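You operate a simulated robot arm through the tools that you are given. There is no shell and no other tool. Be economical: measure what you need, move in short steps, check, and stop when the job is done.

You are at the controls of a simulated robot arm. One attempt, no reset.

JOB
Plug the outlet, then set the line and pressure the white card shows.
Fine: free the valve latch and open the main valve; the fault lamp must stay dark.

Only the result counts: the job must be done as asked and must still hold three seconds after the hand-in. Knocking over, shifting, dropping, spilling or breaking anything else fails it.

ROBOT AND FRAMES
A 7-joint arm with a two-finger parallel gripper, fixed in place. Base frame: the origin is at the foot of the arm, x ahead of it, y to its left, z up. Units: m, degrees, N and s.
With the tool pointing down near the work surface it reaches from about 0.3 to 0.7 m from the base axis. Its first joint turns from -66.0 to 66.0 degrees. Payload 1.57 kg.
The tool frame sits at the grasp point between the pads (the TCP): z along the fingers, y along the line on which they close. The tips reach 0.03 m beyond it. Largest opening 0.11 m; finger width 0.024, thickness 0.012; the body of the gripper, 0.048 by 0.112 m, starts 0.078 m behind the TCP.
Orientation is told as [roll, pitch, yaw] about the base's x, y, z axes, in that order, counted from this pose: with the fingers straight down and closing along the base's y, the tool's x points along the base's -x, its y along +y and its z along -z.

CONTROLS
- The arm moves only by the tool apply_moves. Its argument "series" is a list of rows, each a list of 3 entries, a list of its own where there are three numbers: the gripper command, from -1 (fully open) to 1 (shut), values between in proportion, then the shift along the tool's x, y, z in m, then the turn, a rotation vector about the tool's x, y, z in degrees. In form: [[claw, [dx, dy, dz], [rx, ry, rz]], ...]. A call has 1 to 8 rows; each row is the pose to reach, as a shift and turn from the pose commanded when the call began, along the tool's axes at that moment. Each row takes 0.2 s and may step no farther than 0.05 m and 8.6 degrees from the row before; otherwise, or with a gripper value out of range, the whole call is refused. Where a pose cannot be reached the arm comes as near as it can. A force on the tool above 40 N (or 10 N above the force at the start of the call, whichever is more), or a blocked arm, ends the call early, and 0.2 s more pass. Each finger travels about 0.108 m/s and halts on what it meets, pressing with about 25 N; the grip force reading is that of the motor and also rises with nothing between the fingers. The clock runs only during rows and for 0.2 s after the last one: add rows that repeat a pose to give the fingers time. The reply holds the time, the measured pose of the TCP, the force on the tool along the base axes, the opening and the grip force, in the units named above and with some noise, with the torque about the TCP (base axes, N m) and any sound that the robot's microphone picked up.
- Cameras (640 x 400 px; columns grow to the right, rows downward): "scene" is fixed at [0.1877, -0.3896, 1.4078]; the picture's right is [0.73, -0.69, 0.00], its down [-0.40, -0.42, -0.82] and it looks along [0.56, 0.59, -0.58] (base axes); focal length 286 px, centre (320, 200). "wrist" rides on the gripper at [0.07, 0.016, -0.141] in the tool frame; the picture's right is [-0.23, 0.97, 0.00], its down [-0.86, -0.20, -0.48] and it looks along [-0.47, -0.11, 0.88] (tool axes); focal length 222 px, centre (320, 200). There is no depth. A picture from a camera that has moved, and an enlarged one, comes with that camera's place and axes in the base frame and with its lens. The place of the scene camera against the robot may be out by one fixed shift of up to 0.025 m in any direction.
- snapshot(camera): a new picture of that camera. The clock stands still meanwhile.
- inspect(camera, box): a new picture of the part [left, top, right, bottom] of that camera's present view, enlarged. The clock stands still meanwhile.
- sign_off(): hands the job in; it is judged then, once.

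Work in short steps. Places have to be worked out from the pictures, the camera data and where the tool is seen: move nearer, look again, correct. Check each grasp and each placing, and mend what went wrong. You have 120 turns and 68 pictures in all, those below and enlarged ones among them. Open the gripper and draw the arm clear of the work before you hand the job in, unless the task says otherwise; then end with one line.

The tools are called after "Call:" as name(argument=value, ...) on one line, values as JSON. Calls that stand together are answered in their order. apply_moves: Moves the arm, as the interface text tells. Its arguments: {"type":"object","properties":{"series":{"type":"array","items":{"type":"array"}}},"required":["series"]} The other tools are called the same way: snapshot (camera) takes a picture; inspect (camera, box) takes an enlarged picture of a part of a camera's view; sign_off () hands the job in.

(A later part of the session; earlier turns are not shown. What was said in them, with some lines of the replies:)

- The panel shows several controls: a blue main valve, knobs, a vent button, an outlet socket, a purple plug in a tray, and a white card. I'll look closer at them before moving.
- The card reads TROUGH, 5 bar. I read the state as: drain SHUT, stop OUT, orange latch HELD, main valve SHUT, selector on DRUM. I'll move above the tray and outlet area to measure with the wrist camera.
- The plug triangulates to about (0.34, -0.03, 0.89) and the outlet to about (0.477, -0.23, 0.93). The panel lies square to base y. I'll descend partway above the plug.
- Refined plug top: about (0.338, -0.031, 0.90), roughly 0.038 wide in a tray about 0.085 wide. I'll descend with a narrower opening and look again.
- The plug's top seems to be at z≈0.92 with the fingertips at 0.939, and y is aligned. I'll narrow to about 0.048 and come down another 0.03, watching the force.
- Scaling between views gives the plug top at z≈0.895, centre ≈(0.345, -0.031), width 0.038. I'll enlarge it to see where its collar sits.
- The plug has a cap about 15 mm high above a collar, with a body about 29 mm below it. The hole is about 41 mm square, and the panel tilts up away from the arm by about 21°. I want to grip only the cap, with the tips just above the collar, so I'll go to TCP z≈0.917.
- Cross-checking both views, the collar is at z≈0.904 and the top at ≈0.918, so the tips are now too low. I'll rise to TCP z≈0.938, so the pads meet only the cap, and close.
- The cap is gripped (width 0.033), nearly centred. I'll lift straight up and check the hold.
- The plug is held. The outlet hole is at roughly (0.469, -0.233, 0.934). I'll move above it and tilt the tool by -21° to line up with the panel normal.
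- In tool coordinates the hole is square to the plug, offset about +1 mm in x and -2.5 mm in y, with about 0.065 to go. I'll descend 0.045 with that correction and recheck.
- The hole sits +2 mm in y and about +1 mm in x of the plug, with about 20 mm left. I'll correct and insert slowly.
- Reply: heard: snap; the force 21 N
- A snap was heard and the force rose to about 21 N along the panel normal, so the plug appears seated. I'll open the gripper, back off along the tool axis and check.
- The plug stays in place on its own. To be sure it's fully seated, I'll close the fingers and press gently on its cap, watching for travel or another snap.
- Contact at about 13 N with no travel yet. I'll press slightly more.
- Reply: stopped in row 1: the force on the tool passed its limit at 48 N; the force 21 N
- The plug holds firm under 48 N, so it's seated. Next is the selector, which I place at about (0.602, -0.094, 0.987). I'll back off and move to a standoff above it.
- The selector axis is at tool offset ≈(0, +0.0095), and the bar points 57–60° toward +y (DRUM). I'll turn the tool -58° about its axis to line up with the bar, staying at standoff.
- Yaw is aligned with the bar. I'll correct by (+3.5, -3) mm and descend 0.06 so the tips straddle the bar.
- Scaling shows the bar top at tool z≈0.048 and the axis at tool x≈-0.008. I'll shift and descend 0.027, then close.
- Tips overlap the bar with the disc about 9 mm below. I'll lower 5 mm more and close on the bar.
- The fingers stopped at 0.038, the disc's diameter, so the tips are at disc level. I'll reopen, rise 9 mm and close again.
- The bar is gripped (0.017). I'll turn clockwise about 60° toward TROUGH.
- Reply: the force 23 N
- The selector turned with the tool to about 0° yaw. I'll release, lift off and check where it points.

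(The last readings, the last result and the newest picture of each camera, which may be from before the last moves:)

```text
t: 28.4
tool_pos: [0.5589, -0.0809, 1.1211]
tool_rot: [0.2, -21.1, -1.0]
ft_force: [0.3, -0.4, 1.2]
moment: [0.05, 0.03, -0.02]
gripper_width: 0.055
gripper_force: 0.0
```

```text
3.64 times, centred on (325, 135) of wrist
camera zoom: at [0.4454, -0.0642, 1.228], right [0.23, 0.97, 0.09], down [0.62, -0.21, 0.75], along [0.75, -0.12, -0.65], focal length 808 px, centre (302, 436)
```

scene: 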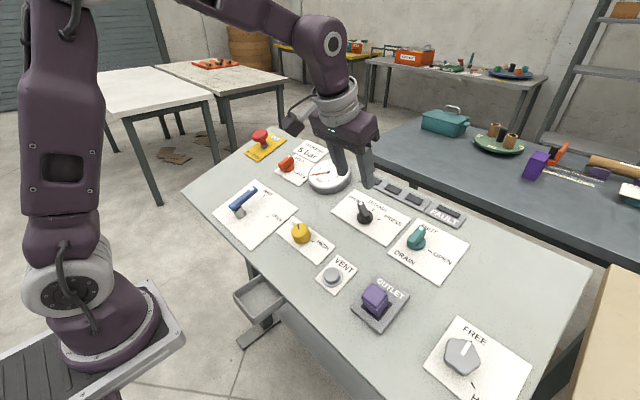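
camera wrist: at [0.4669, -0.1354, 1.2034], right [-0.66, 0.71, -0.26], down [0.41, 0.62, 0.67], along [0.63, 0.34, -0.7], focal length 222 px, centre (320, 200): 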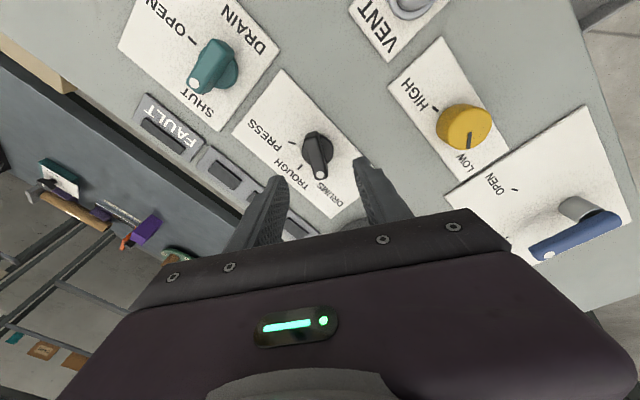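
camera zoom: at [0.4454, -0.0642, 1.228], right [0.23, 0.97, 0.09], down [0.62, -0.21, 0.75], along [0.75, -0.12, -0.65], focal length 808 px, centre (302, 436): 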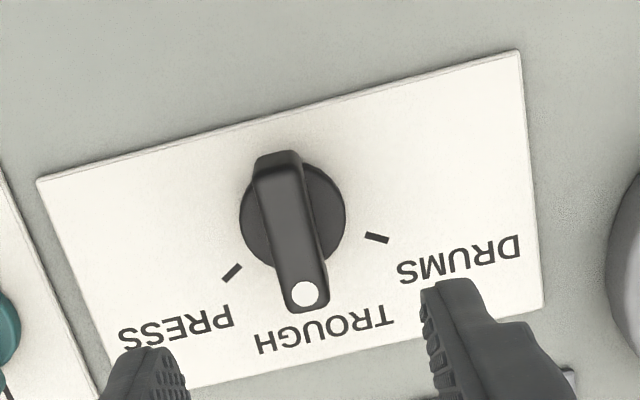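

The selector is on TROUGH. Next is the orange latch near (0.62, 0.205); I'll move to a standoff above it.

Call:
apply_moves(series=[[0, [0.0, 0.045, -0.01], [0, 0, -1]], [0, [0.0, 0.09, -0.01], [0, 0, -1]], [0, [0.0, 0.135, -0.01], [0, 0, -1]], [0, [0.0, 0.18, -0.01], [0, 0, -1]], [0, [-0.003, 0.225, -0.005], [0, 0, -1]], [0, [-0.006, 0.27, 0.0], [0, 0, -1]], [0, [-0.006, 0.288, 0.0], [0, 0, -1]], [0, [-0.006, 0.288, 0.0], [0, 0, -1]]])

Call:
snapshot(camera="wrist")

```text
t: 30.2
tool_pos: [0.5697, 0.2053, 1.1239]
tool_rot: [-0.1, -21.1, -0.1]
ft_force: [0.1, 0.3, -0.1]
moment: [0.05, 0.04, -0.02]
gripper_width: 0.0551
gripper_force: 0.1
```

```text
25 pictures are left
camera wrist: at [0.4549, 0.2215, 1.2297], right [0.21, 0.97, 0.08], down [0.63, -0.2, 0.75], along [0.75, -0.11, -0.65], focal length 222 px, centre (320, 200)
```

wrist: 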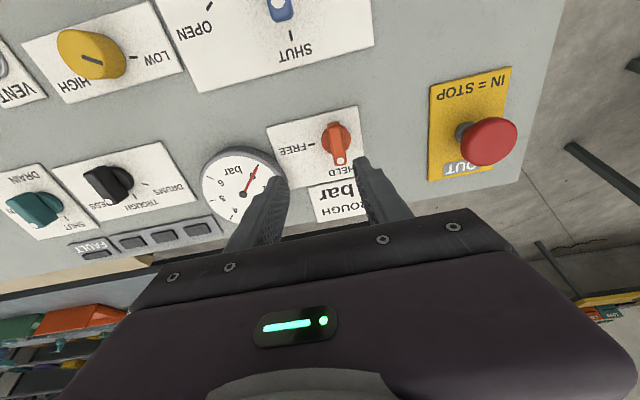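

The latch is about +0.021 in tool y, with the grasp height about 0.11 below. I'll shift, descend 0.075 and look closely.

Call:
apply_moves(series=[[0, [0.0, 0.01, 0.02], [0, 0, 0]], [0, [0.0, 0.021, 0.045], [0, 0, 0]], [0, [0.0, 0.021, 0.065], [0, 0, 0]], [0, [0.0, 0.021, 0.075], [0, 0, 0]], [0, [0.0, 0.021, 0.075], [0, 0, 0]]])

Call:
inspect(camera="wrist", box=[240, 100, 400, 220])

```text
t: 31.4
tool_pos: [0.598, 0.2259, 1.0547]
tool_rot: [0.0, -21.1, -0.1]
ft_force: [0.4, -0.4, 0.0]
moment: [-0.05, -0.01, 0.0]
gripper_width: 0.0552
gripper_force: 0.0
```

```text
3.33 times, centred on (320, 160) of wrist
camera zoom: at [0.4822, 0.2424, 1.1609], right [0.21, 0.97, 0.08], down [0.63, -0.2, 0.75], along [0.75, -0.11, -0.65], focal length 740 px, centre (320, 333)
```

zoom: 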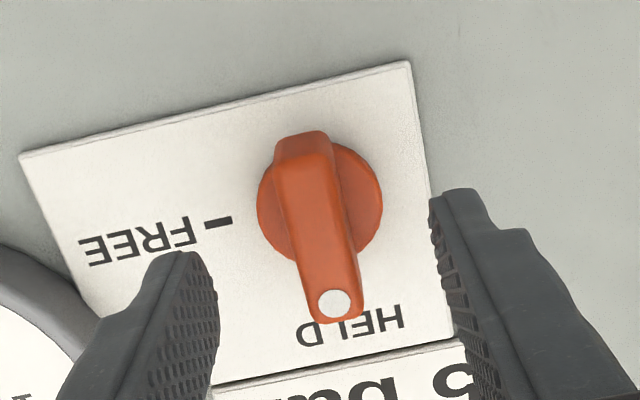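

The latch is centred, with its disc at tool z≈0.064. I'll descend 0.025 and close on the bar.

Call:
apply_moves(series=[[0, [0.001, 0.0, 0.012], [0, 0, 0]], [0, [0.001, 0.0, 0.025], [0, 0, 0]], [0.3, [0.001, 0.0, 0.025], [0, 0, 0]], [0.6, [0.001, 0.0, 0.025], [0, 0, 0]], [0.8, [0.001, 0.0, 0.025], [0, 0, 0]], [0.8, [0.001, 0.0, 0.025], [0, 0, 0]]])

```text
t: 32.8
tool_pos: [0.6071, 0.2259, 1.0296]
tool_rot: [-0.1, -21.1, 0.1]
ft_force: [1.3, 1.7, -3.5]
moment: [0.12, -0.53, -0.02]
gripper_width: 0.016
gripper_force: 31.8
```

Gripped at 0.016. I'll turn clockwise toward FREE, the first 66°.

Call:
apply_moves(series=[[0.8, [0.0, 0.0, 0.0], [0, 0, 8.3]], [0.8, [0.0, 0.0, 0.0], [0, 0, 16.6]], [0.8, [0.0, 0.0, 0.0], [0, 0, 24.9]], [0.8, [0.0, 0.0, 0.0], [0, 0, 33.2]], [0.8, [0.0, 0.0, 0.0], [0, 0, 41.5]], [0.8, [0.0, 0.0, 0.0], [0, 0, 49.8]], [0.8, [0.0, 0.0, 0.0], [0, 0, 58.1]], [0.8, [0.0, 0.0, 0.0], [0, 0, 66.4]]])

```text
t: 34.6
tool_pos: [0.608, 0.2268, 1.0308]
tool_rot: [20.0, -8.3, -67.8]
ft_force: [17.1, 29.1, 13.0]
moment: [-0.06, -0.36, 0.13]
gripper_width: 0.0166
gripper_force: 31.8
```

Rotation follows, but there's lateral load of about 30 N from a slight axis offset. I'll ease the centre by 2–3 mm while finishing the turn.

Call:
apply_moves(series=[[0.8, [0.001, 0.002, 0.0], [0, 0, 3]], [0.8, [0.0015, 0.0025, 0.0], [0, 0, 8]], [0.8, [0.002, 0.003, 0.0], [0, 0, 14]], [0.8, [0.002, 0.003, 0.0], [0, 0, 19]], [0.8, [0.002, 0.003, 0.0], [0, 0, 23.5]], [0.8, [0.002, 0.003, 0.0], [0, 0, 23.5]]])

Call:
inspect(camera="scene", box=[230, 120, 360, 200])

```text
t: 36.0
tool_pos: [0.6093, 0.2274, 1.0306]
tool_rot: [21.4, -0.1, -89.9]
ft_force: [21.3, 14.2, 10.8]
moment: [-0.11, -0.12, 0.0]
gripper_width: 0.0168
gripper_force: 31.2
```

```text
4.92 times, centred on (295, 160) of scene
camera zoom: at [0.1881, -0.3893, 1.4078], right [0.73, -0.69, 0.0], down [-0.4, -0.42, -0.82], along [0.56, 0.59, -0.58], focal length 1407 px, centre (443, 397)
```

zoom: 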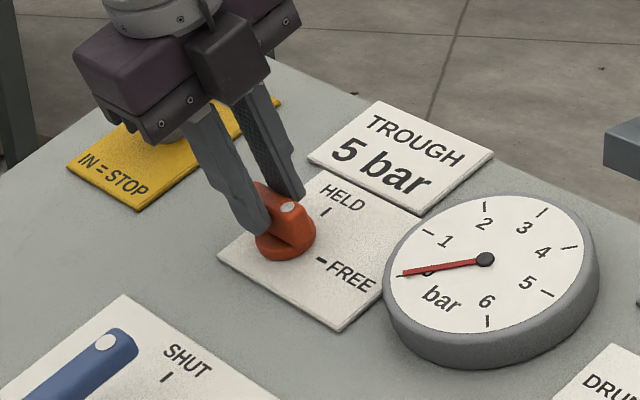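

The tool's at -90°. I'll release, lift along the tool axis and look at the knob.

Call:
apply_moves(series=[[0.4, [0.0, 0.0, 0.0], [0, 0, 0]], [0.0, [0.0, 0.0, 0.0], [0, 0, 0]], [0.0, [0.0, 0.0, -0.025], [0, 0, 0]], [0.0, [0.0, 0.0, -0.06], [0, 0, 0]], [0.0, [0.0, 0.0, -0.1], [0, 0, 0]], [0.0, [0.0, 0.0, -0.1], [0, 0, 0]]])

Call:
inspect(camera="scene", box=[230, 120, 360, 200])

```text
t: 37.4
tool_pos: [0.5697, 0.2283, 1.1255]
tool_rot: [21.1, -0.1, -90.0]
ft_force: [0.5, 0.8, 0.4]
moment: [-0.03, -0.02, -0.03]
gripper_width: 0.0548
gripper_force: 0.1
```

```text
4.92 times, centred on (295, 160) of scene
camera zoom: at [0.1877, -0.3896, 1.4078], right [0.73, -0.69, 0.0], down [-0.4, -0.42, -0.82], along [0.56, 0.59, -0.58], focal length 1407 px, centre (443, 397)
```

zoom: 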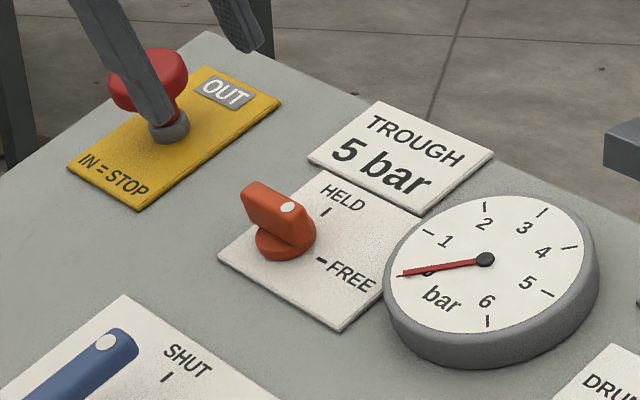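

Call:
inspect(camera="wrist", box=[250, 80, 410, 200])

```text
3.33 times, centred on (330, 140) of wrist
camera zoom: at [0.5352, 0.2993, 1.2625], right [0.91, -0.22, 0.35], down [-0.36, -0.86, 0.38], along [0.21, -0.47, -0.86], focal length 740 px, centre (287, 400)
```

zoom: 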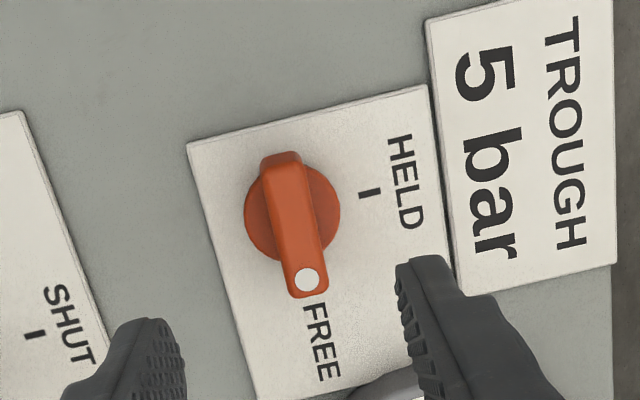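

The latch points exactly to FREE. Next is the main valve lever: I'll rotate the tool back while moving to a standoff above it.

Call:
apply_moves(series=[[0, [-0.004, -0.016, -0.005], [0, 0, -8.3]], [0, [-0.008, -0.032, -0.01], [0, 0, -16.6]], [0, [-0.012, -0.048, -0.015], [0, 0, -24.9]], [0, [-0.016, -0.064, -0.02], [0, 0, -33.2]], [0, [-0.02, -0.08, -0.025], [0, 0, -41.5]], [0, [-0.024, -0.096, -0.03], [0, 0, -49.8]], [0, [-0.028, -0.112, -0.035], [0, 0, -58.1]], [0, [-0.028, -0.125, -0.037], [0, 0, -66.4]]])

Call:
apply_moves(series=[[0, [0, 0, 0], [0, 0, -8]], [0, [0, 0, 0], [0, 0, -16]], [0, [0, 0, 0], [0, 0, -23.6]], [0, [0, 0, 0], [0, 0, -23.6]]])

Call:
snapshot(camera="wrist")

```text
t: 39.2
tool_pos: [0.4407, 0.2004, 1.1123]
tool_rot: [8.7, -19.3, -24.8]
ft_force: [0.0, 0.0, -1.1]
moment: [0.01, 0.0, 0.01]
gripper_width: 0.0551
gripper_force: 0.3
```

```text
t: 40.2
tool_pos: [0.4411, 0.2009, 1.1119]
tool_rot: [-0.3, -21.1, 0.3]
ft_force: [-0.2, -0.4, -0.1]
moment: [0.03, 0.02, 0.02]
gripper_width: 0.0547
gripper_force: 0.1
```

```text
20 pictures are left
camera wrist: at [0.3259, 0.2163, 1.2186], right [0.21, 0.97, 0.08], down [0.63, -0.2, 0.75], along [0.75, -0.11, -0.65], focal length 222 px, centre (320, 200)
```

wrist: 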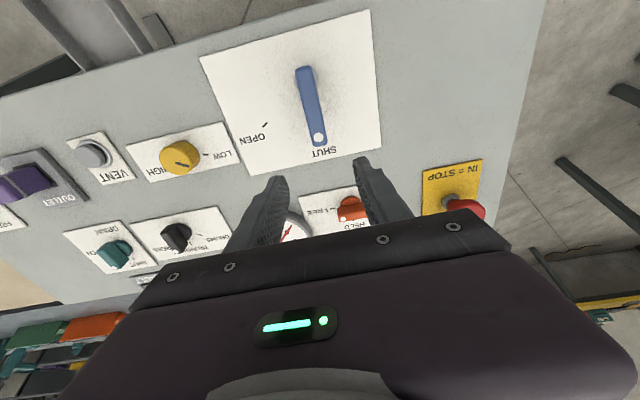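

The lever runs along tool x at y≈0, its hub near tool x≈0.076 and bar top near tool z≈0.14. I'll go to a grip point about 0.05 from the hub, descending 0.09, and check.

Call:
apply_moves(series=[[0, [0.008, 0.0, 0.025], [0, 0, 0]], [0, [0.016, 0.0, 0.05], [0, 0, 0]], [0, [0.025, 0.0, 0.075], [0, 0, 0]], [0, [0.025, 0.0, 0.09], [0, 0, 0]], [0, [0.025, 0.0, 0.09], [0, 0, 0]]])

Call:
snapshot(camera="wrist")

Call:
inspect(camera="scene", box=[200, 150, 300, 250])

```text
t: 41.4
tool_pos: [0.4497, 0.1973, 1.0181]
tool_rot: [-0.1, -21.2, 0.2]
ft_force: [-0.2, -0.7, -0.3]
moment: [0.03, -0.02, -0.02]
gripper_width: 0.0551
gripper_force: 0.0
```

```text
19 pictures are left
camera wrist: at [0.3352, 0.214, 1.1254], right [0.21, 0.97, 0.08], down [0.63, -0.2, 0.75], along [0.75, -0.11, -0.65], focal length 222 px, centre (320, 200)
```

wrist: 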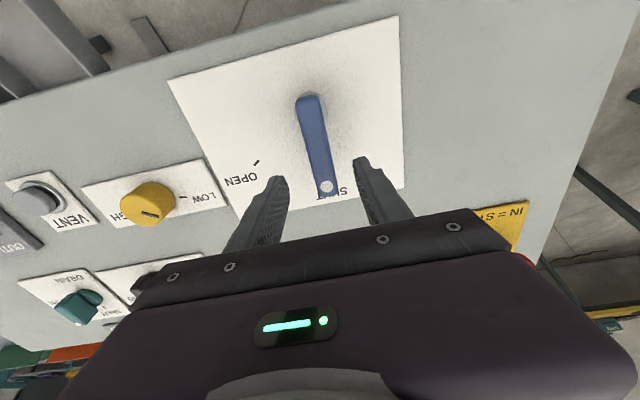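

```text
4.00 times, centred on (250, 200) of scene
camera zoom: at [0.1877, -0.3896, 1.4078], right [0.73, -0.69, 0.0], down [-0.4, -0.42, -0.82], along [0.56, 0.59, -0.58], focal length 1144 px, centre (600, 200)
```

zoom: 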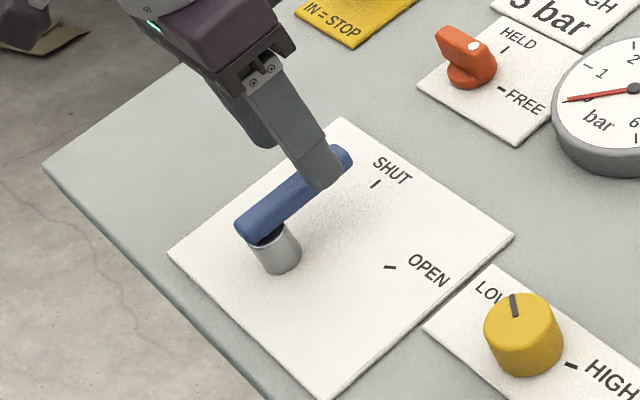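

The bar top is now at tool z≈0.033, with bar y≈+0.004 and the hub axis ≈(0.05, 0.004) in tool coordinates. I'll lower 0.016, centre, and close to learn the width.

Call:
apply_moves(series=[[0, [0.0, 0.004, 0.008], [0, 0, 0]], [0, [0.0, 0.004, 0.016], [0, 0, 0]], [0.3, [0.0, 0.004, 0.016], [0, 0, 0]], [0.6, [0.0, 0.004, 0.016], [0, 0, 0]], [0.8, [0.0, 0.004, 0.016], [0, 0, 0]], [0.8, [0.0, 0.004, 0.016], [0, 0, 0]]])

```text
t: 42.8
tool_pos: [0.4554, 0.2012, 1.0046]
tool_rot: [-0.1, -20.9, 0.3]
ft_force: [2.5, -12.7, 1.1]
moment: [-0.35, 0.08, -0.09]
gripper_width: 0.0232
gripper_force: 6.6
```

Call:
apply_moves(series=[[0.8, [0.0, -0.002, 0.0], [0, 0, 0]], [0.8, [0.0, -0.002, 0.0], [0, 0, 0]]])

```text
t: 43.4
tool_pos: [0.4565, 0.2008, 1.0027]
tool_rot: [-0.1, -21.2, 0.2]
ft_force: [3.1, -11.7, 3.7]
moment: [-0.31, -0.16, -0.18]
gripper_width: 0.0211
gripper_force: 5.4
```

The bar is about 0.021 wide. I'll loosen slightly so the pads can slide, and swing the lever along an arc of radius 0.05 about the hub.

Call:
apply_moves(series=[[0.55, [0.0, 0.0, 0.0], [0, 0, 0]], [0.55, [0.0005, -0.0072, 0.0], [0, 0, 8.3]], [0.55, [0.0021, -0.0143, 0.0], [0, 0, 16.6]], [0.55, [0.0046, -0.0211, 0.0], [0, 0, 24.9]], [0.55, [0.0082, -0.0274, 0.0], [0, 0, 33.2]], [0.55, [0.0126, -0.0331, 0.0], [0, 0, 41.5]]])

Call:
inspect(camera="scene", box=[200, 150, 360, 250])

```text
t: 44.8
tool_pos: [0.4451, 0.1665, 0.9999]
tool_rot: [14.3, -15.6, -43.4]
ft_force: [0.5, -0.5, 0.0]
moment: [0.03, -0.01, 0.01]
gripper_width: 0.0246
gripper_force: 0.0
```

```text
4.00 times, centred on (280, 200) of scene
camera zoom: at [0.1877, -0.3896, 1.4078], right [0.73, -0.69, 0.0], down [-0.4, -0.42, -0.82], along [0.56, 0.59, -0.58], focal length 1144 px, centre (480, 200)
```

zoom: 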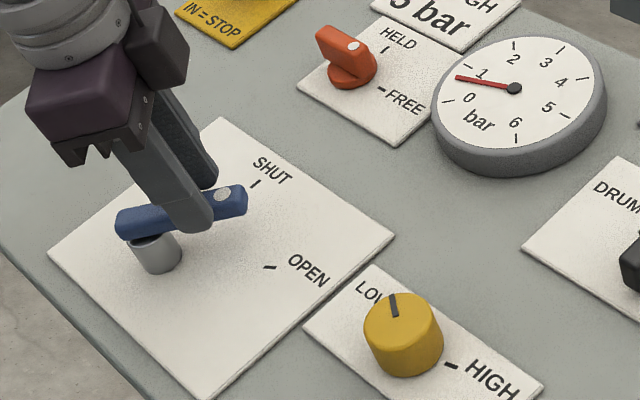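

The lever follows (about 42°), and the gauge begins to rise. I'll continue the remaining ~49° of arc.

Call:
apply_moves(series=[[0.55, [0.0005, -0.0072, 0.0], [0, 0, 8.3]], [0.55, [0.0021, -0.0143, 0.0], [0, 0, 16.6]], [0.55, [0.0046, -0.0211, 0.0], [0, 0, 24.9]], [0.55, [0.0082, -0.0274, 0.0], [0, 0, 33.2]], [0.55, [0.0126, -0.0331, 0.0], [0, 0, 41.5]], [0.55, [0.0171, -0.0376, 0.0], [0, 0, 48.8]], [0.55, [0.0184, -0.0388, 0.0], [0, 0, 50.8]], [0.55, [0.0184, -0.0388, 0.0], [0, 0, 50.8]]])

Call:
inspect(camera="scene", box=[200, 150, 360, 250])

```text
t: 46.6
tool_pos: [0.4213, 0.1512, 0.9959]
tool_rot: [20.6, 0.9, -92.0]
ft_force: [-7.6, -1.2, 17.0]
moment: [-0.29, -0.18, 0.03]
gripper_width: 0.0242
gripper_force: 0.1
out of reach, approached as far as the arm can: row 4, 5, 6, 7, 8
stopped in row 8: the force on the tool passed its limit at 41 N (the readings are from after the stop); the commanded pose is now the measured one
```

```text
4.00 times, centred on (280, 200) of scene
camera zoom: at [0.1872, -0.3898, 1.4078], right [0.73, -0.69, 0.0], down [-0.4, -0.42, -0.82], along [0.56, 0.59, -0.58], focal length 1144 px, centre (480, 200)
```

zoom: 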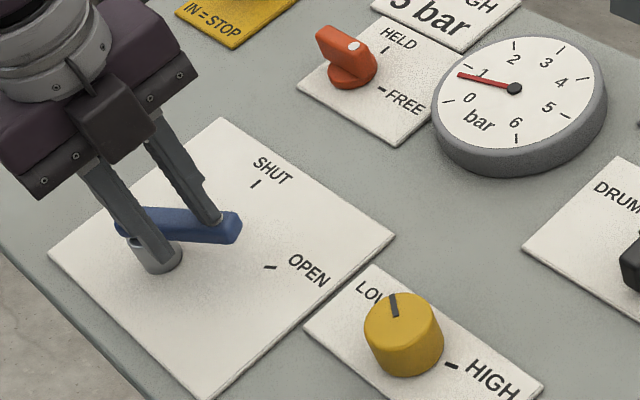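

The lever reads about 58–60° round, which matches the OPEN tick from the hub, and it met resistance there. I'll open, lift off and look.

Call:
apply_moves(series=[[0.2, [0.0, 0.0, 0.0], [0, 0, 0]], [0.0, [0.0, 0.0, 0.0], [0, 0, 0]], [0.0, [0.0, 0.0, -0.03], [0, 0, -4]], [0.0, [0.0, 0.0, -0.07], [0, 0, -12]], [0.0, [0.0, 0.0, -0.1], [0, 0, -20]], [0.0, [0.0, 0.0, -0.12], [0, 0, -28]], [0.0, [0.0, 0.0, -0.12], [0, 0, -28]]])

Call:
snapshot(camera="wrist")

Call:
inspect(camera="scene", box=[200, 150, 360, 250])

```text
t: 48.2
tool_pos: [0.38, 0.1474, 1.1092]
tool_rot: [18.7, -8.6, -65.5]
ft_force: [0.4, -0.1, -0.2]
moment: [-0.03, -0.04, -0.03]
gripper_width: 0.0548
gripper_force: 0.0
```

```text
15 pictures are left
camera wrist: at [0.3167, 0.2174, 1.2363], right [0.91, 0.22, 0.34], down [0.01, -0.86, 0.51], along [0.41, -0.46, -0.79], focal length 222 px, centre (320, 200)
```

wrist: 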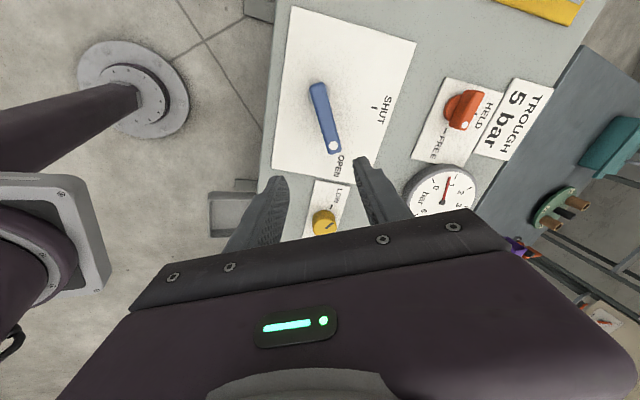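

```text
4.00 times, centred on (280, 200) of scene
camera zoom: at [0.1877, -0.3896, 1.4078], right [0.73, -0.69, 0.0], down [-0.4, -0.42, -0.82], along [0.56, 0.59, -0.58], focal length 1144 px, centre (480, 200)
```

zoom: 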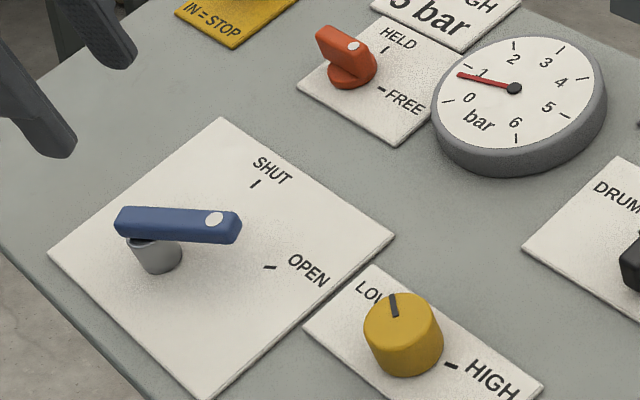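

Call:
inspect(camera="wrist", box=[270, 60, 410, 190])

```text
3.08 times, centred on (340, 125) of wrist
camera zoom: at [0.3167, 0.2174, 1.2363], right [0.91, 0.22, 0.34], down [0.01, -0.86, 0.51], along [0.41, -0.46, -0.79], focal length 684 px, centre (258, 431)
```

zoom: 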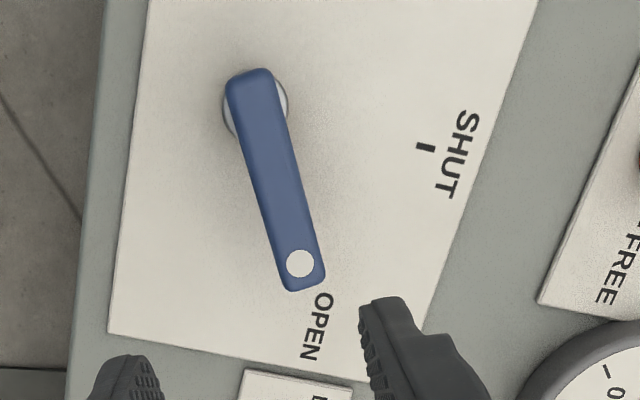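

The lever points squarely at OPEN. Next is the yellow pressure knob, whose top I place near (0.478, 0.007, 0.957). I'll move above it with yaw back to 0.

Call:
apply_moves(series=[[0, [-0.018, -0.002, 0.0], [0, 0, -8.2]], [0, [-0.036, -0.004, 0.005], [0, 0, -16.4]], [0, [-0.055, -0.006, 0.012], [0, 0, -24.6]], [0, [-0.073, -0.008, 0.02], [0, 0, -32.8]], [0, [-0.091, -0.01, 0.029], [0, 0, -41]], [0, [-0.11, -0.012, 0.037], [0, 0, -49.2]], [0, [-0.128, -0.014, 0.045], [0, 0, -57.4]], [0, [-0.146, -0.0165, 0.054], [0, 0, -65.5]]])

Call:
inspect(camera="wrist", box=[220, 60, 420, 200])

```text
t: 50.0
tool_pos: [0.4455, 0.0113, 1.0743]
tool_rot: [-0.4, -20.6, 1.4]
ft_force: [-0.4, 0.1, -0.5]
moment: [-0.02, -0.02, 0.02]
gripper_width: 0.0549
gripper_force: 0.1
```

```text
2.86 times, centred on (320, 130) of wrist
camera zoom: at [0.3296, 0.0255, 1.1831], right [0.19, 0.98, 0.07], down [0.64, -0.18, 0.75], along [0.75, -0.1, -0.66], focal length 635 px, centre (320, 400)
```

zoom: 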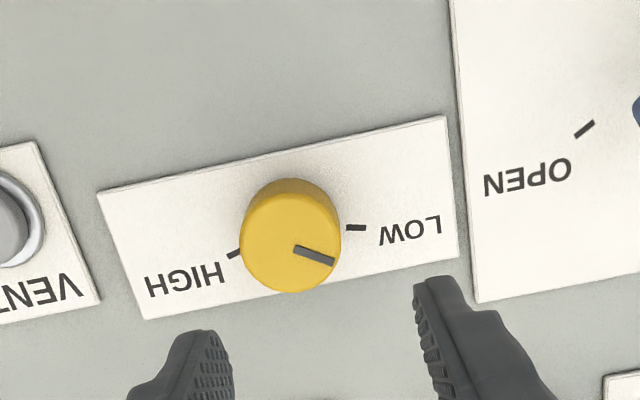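

The knob pointer is at about 54° on a scale of LOW (≈75°) to HIGH (≈-77°), which agrees with 0.8 bar on a 0–6 span; 5 bar needs roughly 104° clockwise. I'll pre-turn the tool -58°, shift over the knob and descend partway.

Call:
apply_moves(series=[[-0.2, [0.003, -0.005, 0.01], [0, 0, -8.3]], [-0.2, [0.006, -0.011, 0.02], [0, 0, -16.6]], [-0.2, [0.006, -0.011, 0.03], [0, 0, -24.9]], [-0.2, [0.006, -0.011, 0.04], [0, 0, -33.2]], [-0.2, [0.006, -0.011, 0.045], [0, 0, -41.5]], [-0.2, [0.006, -0.011, 0.05], [0, 0, -49.8]], [-0.2, [0.006, -0.011, 0.055], [0, 0, -58]], [-0.2, [0.006, -0.011, 0.055], [0, 0, -58]]])

Call:
inspect(camera="wrist", box=[240, 90, 400, 220])

```text
t: 51.8
tool_pos: [0.4581, 0.001, 1.0209]
tool_rot: [-17.7, -10.4, 61.2]
ft_force: [-0.5, 0.2, 0.3]
moment: [-0.01, 0.01, 0.01]
gripper_width: 0.0658
gripper_force: 0.1
```

```text
3.08 times, centred on (320, 155) of wrist
camera zoom: at [0.363, -0.0511, 1.1359], right [-0.68, 0.69, -0.25], down [0.4, 0.63, 0.66], along [0.62, 0.35, -0.71], focal length 684 px, centre (320, 338)
```

zoom: 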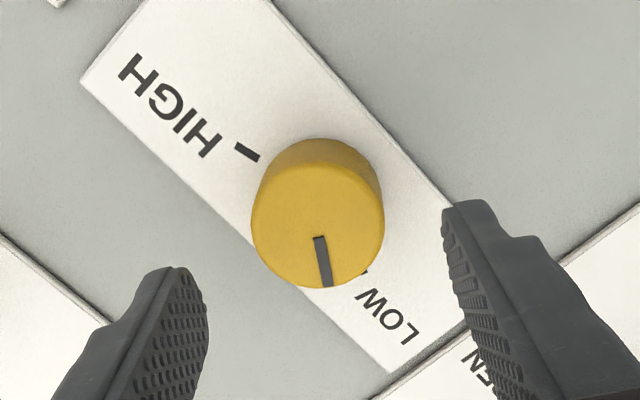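

The knob top is at tool z≈0.04, with offset ≈(+0.008, +0.0015). I'll descend 0.026 and close.

Call:
apply_moves(series=[[-0.2, [0.008, 0.0015, 0.01], [0, 0, 0]], [-0.2, [0.008, 0.0015, 0.018], [0, 0, 0]], [-0.2, [0.008, 0.0015, 0.026], [0, 0, 0]], [0.1, [0.008, 0.0015, 0.026], [0, 0, 0]], [0.4, [0.008, 0.0015, 0.026], [0, 0, 0]], [0.6, [0.008, 0.0015, 0.026], [0, 0, 0]], [0.6, [0.008, 0.0015, 0.026], [0, 0, 0]]])

Call:
inspect(camera="scene", box=[260, 140, 400, 270])

```text
t: 53.4
tool_pos: [0.4625, -0.0066, 0.994]
tool_rot: [-17.9, -10.5, 61.0]
ft_force: [0.3, 1.3, -0.4]
moment: [-0.01, -0.03, -0.02]
gripper_width: 0.0221
gripper_force: 0.0
```

```text
3.08 times, centred on (330, 205) of scene
camera zoom: at [0.1877, -0.3896, 1.4078], right [0.73, -0.69, 0.0], down [-0.4, -0.42, -0.82], along [0.56, 0.59, -0.58], focal length 880 px, centre (289, 185)
```

zoom: 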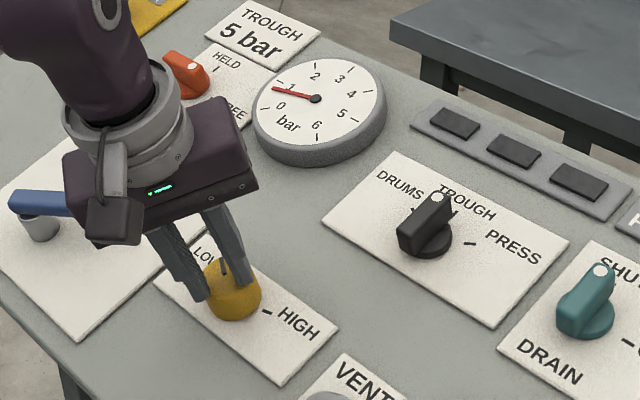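

The fingers closed above the knob without touching it, so the top is lower than estimated. I'll reopen, descend another 0.017 and close again.

Call:
apply_moves(series=[[0.1, [0.0, 0.0, -0.004], [0, 0, 0]], [-0.2, [-0.004, -0.001, -0.004], [0, 0, 0]], [-0.2, [-0.004, -0.001, 0.008], [0, 0, 0]], [-0.2, [-0.004, -0.001, 0.017], [0, 0, 0]], [0.1, [-0.004, -0.001, 0.017], [0, 0, 0]], [0.4, [-0.004, -0.001, 0.017], [0, 0, 0]], [0.7, [-0.004, -0.001, 0.017], [0, 0, 0]], [0.7, [-0.004, -0.001, 0.017], [0, 0, 0]]])

```text
t: 55.2
tool_pos: [0.4728, -0.0011, 0.9797]
tool_rot: [-17.8, -10.4, 61.0]
ft_force: [-0.2, 1.4, -0.2]
moment: [0.42, 0.59, 0.14]
gripper_width: 0.0419
gripper_force: 44.5
```

The knob is gripped (0.042) with little side load. I'll turn clockwise 66° first, then read the gauge.

Call:
apply_moves(series=[[0.7, [0, 0, 0], [0, 0, 8.3]], [0.7, [0, 0, 0], [0, 0, 16.6]], [0.7, [0, 0, 0], [0, 0, 24.9]], [0.7, [0, 0, 0], [0, 0, 33.2]], [0.7, [0, 0, 0], [0, 0, 41.5]], [0.7, [0, 0, 0], [0, 0, 49.8]], [0.7, [0, 0, 0], [0, 0, 58]], [0.7, [0, 0, 0], [0, 0, 66]]])

Call:
inspect(camera="scene", box=[260, 140, 480, 270])

```text
t: 57.0
tool_pos: [0.4714, 0.0, 0.9792]
tool_rot: [2.8, -20.3, -7.1]
ft_force: [-0.6, 36.2, -15.8]
moment: [0.15, 0.46, 0.2]
gripper_width: 0.0418
gripper_force: 44.8
```

```text
2.91 times, centred on (370, 205) of scene
camera zoom: at [0.1879, -0.3886, 1.408], right [0.73, -0.69, 0.0], down [-0.4, -0.42, -0.82], along [0.56, 0.59, -0.58], focal length 832 px, centre (174, 186)
```

zoom: 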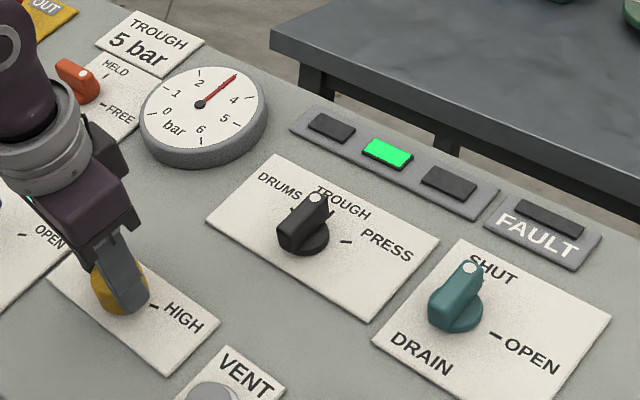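

The green lamp's lit, the fault lamp's dark, and the needle is near 3 bar. I'll relieve the side load, turn another 35° and dwell before reading.

Call:
apply_moves(series=[[0.7, [0, 0.002, 0], [0, 0, 7]], [0.7, [0, 0.002, 0], [0, 0, 14]], [0.7, [0, 0.002, 0], [0, 0, 21]], [0.7, [0, 0.002, 0], [0, 0, 28]], [0.7, [0, 0.002, 0], [0, 0, 35]], [0.7, [0, 0.002, 0], [0, 0, 35]], [0.7, [0, 0.002, 0], [0, 0, 35]]])

Call:
inspect(camera="scene", box=[300, 145, 360, 205])

```text
t: 58.6
tool_pos: [0.4721, 0.0005, 0.9799]
tool_rot: [14.3, -15.3, -43.4]
ft_force: [4.7, 22.6, 8.1]
moment: [0.31, 0.64, 0.15]
gripper_width: 0.042
gripper_force: 45.0
```

```text
6.67 times, centred on (330, 175) of scene
camera zoom: at [0.1877, -0.389, 1.4079], right [0.73, -0.69, 0.0], down [-0.4, -0.42, -0.82], along [0.56, 0.59, -0.58], focal length 1906 px, centre (253, 367)
```

zoom: 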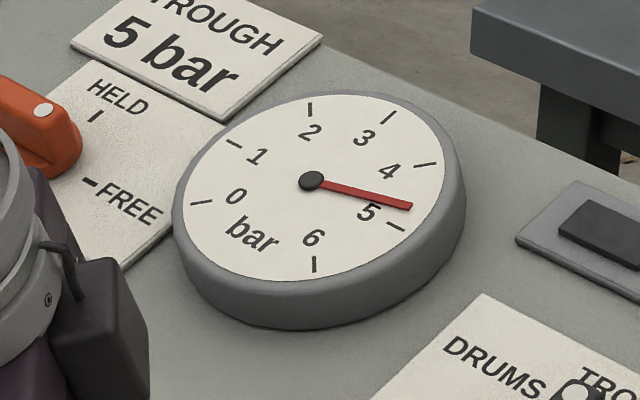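

The needle reads about 4.6. I'll turn 7° more and dwell.

Call:
apply_moves(series=[[0.7, [0, 0.001, 0], [0, 0, 4]], [0.7, [0, 0.001, 0], [0, 0, 7]], [0.7, [0, 0.001, 0], [0, 0, 7]], [0.7, [0, 0.001, 0], [0, 0, 7]], [0.7, [0, 0.001, 0], [0, 0, 7]]])

Call:
inspect(camera="scene", box=[300, 145, 360, 205])

```text
t: 59.8
tool_pos: [0.4716, 0.0018, 0.9794]
tool_rot: [15.9, -13.3, -50.5]
ft_force: [4.3, 22.2, 15.1]
moment: [0.26, 0.55, 0.19]
gripper_width: 0.0418
gripper_force: 45.6
```

```text
6.67 times, centred on (330, 175) of scene
camera zoom: at [0.1876, -0.389, 1.4079], right [0.73, -0.69, 0.0], down [-0.4, -0.42, -0.82], along [0.56, 0.59, -0.58], focal length 1906 px, centre (253, 367)
```

zoom: 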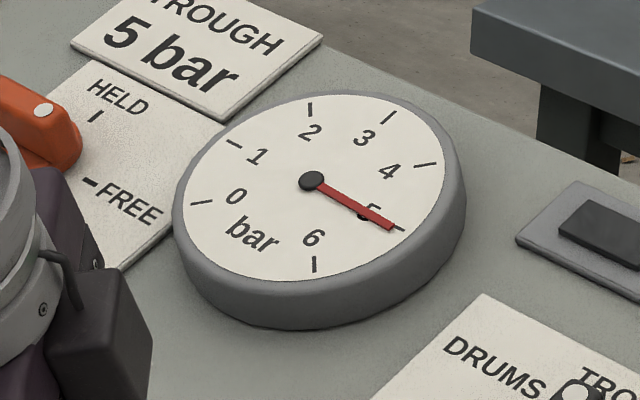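

Solving the dial geometry gives about 5.10 bar. I'll turn back 2° and read again.

Call:
apply_moves(series=[[0.7, [0, 0.0005, 0], [0, 0, -2]], [0.7, [0, 0.0005, 0], [0, 0, -2]], [0.7, [0, 0.0005, 0], [0, 0, -2]], [0.7, [0, 0.0005, 0], [0, 0, -2]]])

Call:
inspect(camera="scene", box=[300, 145, 360, 205])

```text
t: 60.8
tool_pos: [0.4723, 0.0007, 0.9799]
tool_rot: [15.2, -13.8, -48.5]
ft_force: [6.2, 17.6, -8.7]
moment: [-0.3, 0.28, -0.05]
gripper_width: 0.0416
gripper_force: 44.6
```

```text
6.67 times, centred on (330, 175) of scene
camera zoom: at [0.188, -0.3891, 1.4079], right [0.73, -0.69, 0.0], down [-0.4, -0.42, -0.82], along [0.56, 0.59, -0.58], focal length 1906 px, centre (253, 367)
```

zoom: 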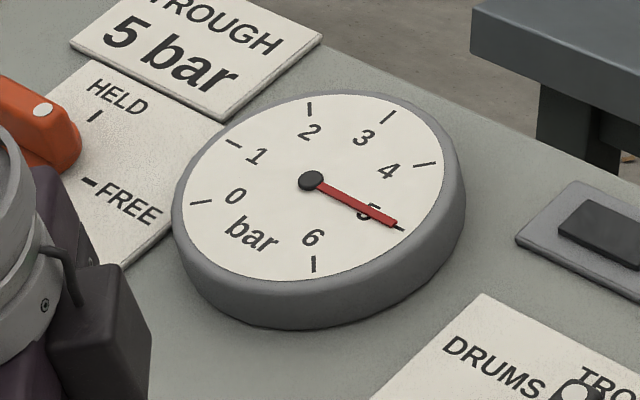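

The needle now reads about 5.0. I'll release gently and lift clear.

Call:
apply_moves(series=[[0.2, [0, 0, 0], [0, 0, 0]], [0.0, [0, 0, 0], [0, 0, 0]], [-0.2, [0, 0, 0], [0, 0, 0]], [-0.2, [0, 0, -0.03], [0, 0, 0]], [-0.2, [0, 0, -0.07], [0, 0, 0]], [-0.2, [0, 0, -0.11], [0, 0, 0]], [-0.2, [0, 0, -0.15], [0, 0, 0]], [-0.2, [0, 0, -0.15], [0, 0, 0]]])

Call:
inspect(camera="scene", box=[300, 145, 360, 205])

Call:
snapshot(camera="scene")

```text
t: 62.6
tool_pos: [0.4241, 0.0001, 1.1207]
tool_rot: [15.4, -13.8, -48.5]
ft_force: [-0.1, -0.2, -0.1]
moment: [-0.01, -0.02, 0.01]
gripper_width: 0.0662
gripper_force: 0.0
```

```text
6.67 times, centred on (330, 175) of scene
camera zoom: at [0.1877, -0.3896, 1.4078], right [0.73, -0.69, 0.0], down [-0.4, -0.42, -0.82], along [0.56, 0.59, -0.58], focal length 1906 px, centre (253, 367)
```

zoom: 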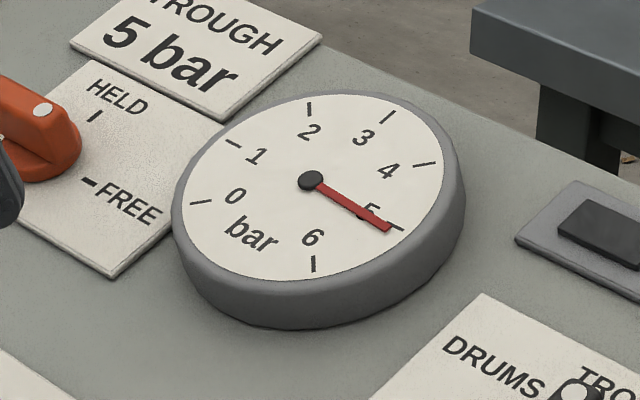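

```text
4 pictures are left
```

scene: 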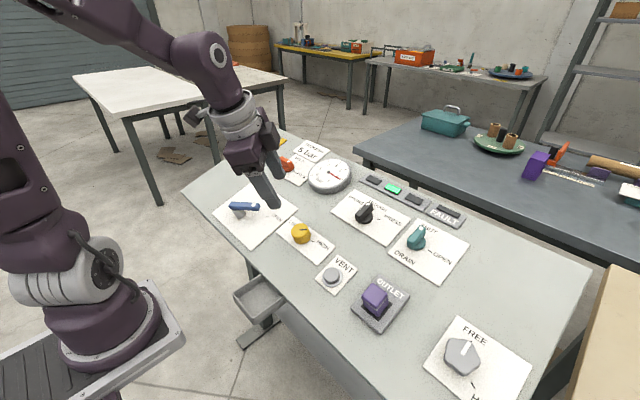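

After release the needle settled at about 5.13, with the fault lamp dark, the TROUGH lamp lit and the plug in place. I'll regrip in the same pose and trim back slightly.

Call:
apply_moves(series=[[-0.2, [0, 0, 0.04], [0, 0, 0]], [-0.2, [0, 0, 0.08], [0, 0, 0]], [-0.2, [0, 0, 0.12], [0, 0, 0]], [-0.2, [0, 0, 0.14], [0, 0, 0]], [-0.2, [0, 0, 0.15], [0, 0, 0]], [0.1, [0, 0, 0.15], [0, 0, 0]], [0.5, [0, 0, 0.15], [0, 0, 0]], [0.5, [0, 0, 0.15], [0, 0, 0]]])

```text
t: 64.4
tool_pos: [0.4721, 0.0014, 0.9786]
tool_rot: [15.4, -13.9, -48.5]
ft_force: [9.9, 4.0, -8.5]
moment: [-0.47, 0.1, -0.11]
gripper_width: 0.0418
gripper_force: 45.3
```

I have it gripped again with low side load. I'll trim back 3°, dwell, release and lift straight away, then read.

Call:
apply_moves(series=[[0.5, [0, 0, 0], [0, 0, -1.5]], [0.5, [0, 0, 0], [0, 0, -3]], [0.5, [0, 0, 0], [0, 0, -3]], [0.5, [0, 0, 0], [0, 0, -3]]])

Call:
inspect(camera="scene", box=[300, 145, 360, 205])

```text
t: 65.4
tool_pos: [0.4729, 0.0023, 0.9785]
tool_rot: [14.5, -14.5, -45.5]
ft_force: [-0.2, -2.6, -11.8]
moment: [-0.35, 0.97, -0.14]
gripper_width: 0.0415
gripper_force: 45.6
```

```text
6.67 times, centred on (330, 175) of scene
camera zoom: at [0.1879, -0.3897, 1.4077], right [0.73, -0.69, 0.0], down [-0.4, -0.42, -0.82], along [0.56, 0.59, -0.58], focal length 1906 px, centre (253, 367)
```

zoom: 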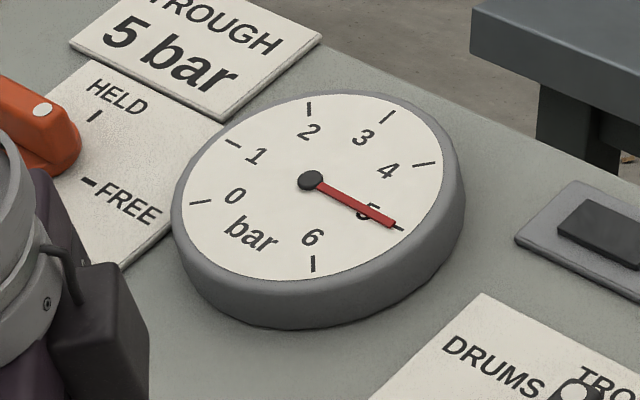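

It reads about 5.02 with little side load. I'll release slowly, lift clear and make a final check.

Call:
apply_moves(series=[[0.2, [0, 0, 0], [0, 0, 0]], [0.0, [0, 0, 0], [0, 0, 0]], [-0.2, [0, 0, 0], [0, 0, 0]], [-0.2, [0, 0, -0.03], [0, 0, 0]], [-0.4, [0, 0, -0.07], [0, 0, 0]], [-0.7, [0, 0, -0.11], [0, 0, 0]], [-1, [0, 0, -0.15], [0, 0, 0]], [-1, [0, 0, -0.17], [0, 0, 0]]])

Call:
inspect(camera="scene", box=[300, 145, 360, 205])

```text
t: 67.2
tool_pos: [0.4159, 0.0048, 1.1387]
tool_rot: [14.6, -14.7, -45.5]
ft_force: [0.2, -0.2, 0.1]
moment: [0.02, -0.01, -0.01]
gripper_width: 0.1099
gripper_force: 0.1
```

```text
6.67 times, centred on (330, 175) of scene
camera zoom: at [0.1877, -0.3896, 1.4078], right [0.73, -0.69, 0.0], down [-0.4, -0.42, -0.82], along [0.56, 0.59, -0.58], focal length 1906 px, centre (253, 367)
```

zoom: 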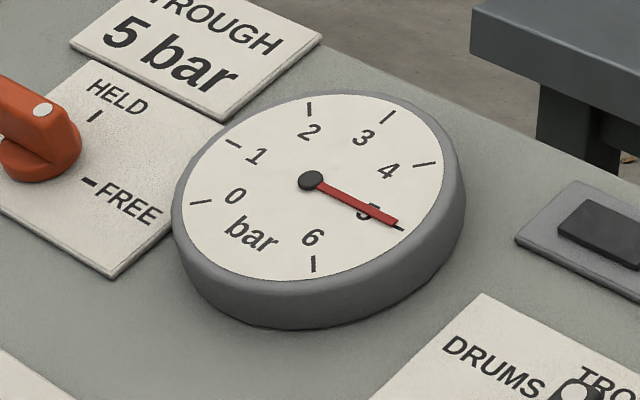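

The needle now sits exactly on 5 after release. One last look at the whole panel before handing in.

Call:
inspect(camera="scene", box=[200, 140, 480, 330])

```text
2.11 times, centred on (340, 235) of scene
camera zoom: at [0.1877, -0.3896, 1.4078], right [0.73, -0.69, 0.0], down [-0.4, -0.42, -0.82], along [0.56, 0.59, -0.58], focal length 602 px, centre (278, 126)
```

zoom: 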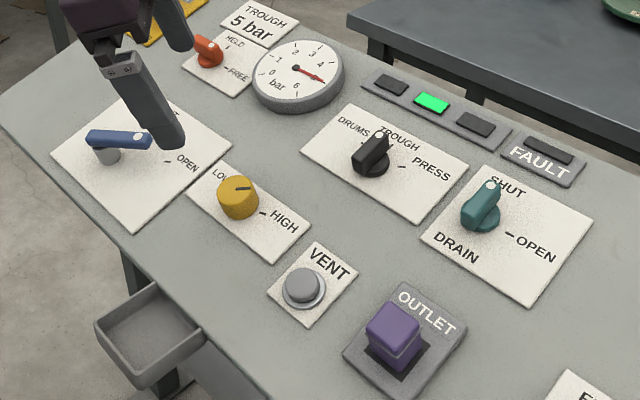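

The outlet is plugged, the line is on TROUGH at 5 bar, the latch is free, the valve is open and the fault lamp is dark. The gripper is open and clear, so I'm handing in.

Call:
sign_off()

```text
The job is handed in.
```

I handed the job in with the outlet plugged, the line on TROUGH, the gauge at 5 bar, the latch FREE, the main valve OPEN and the fault lamp dark.
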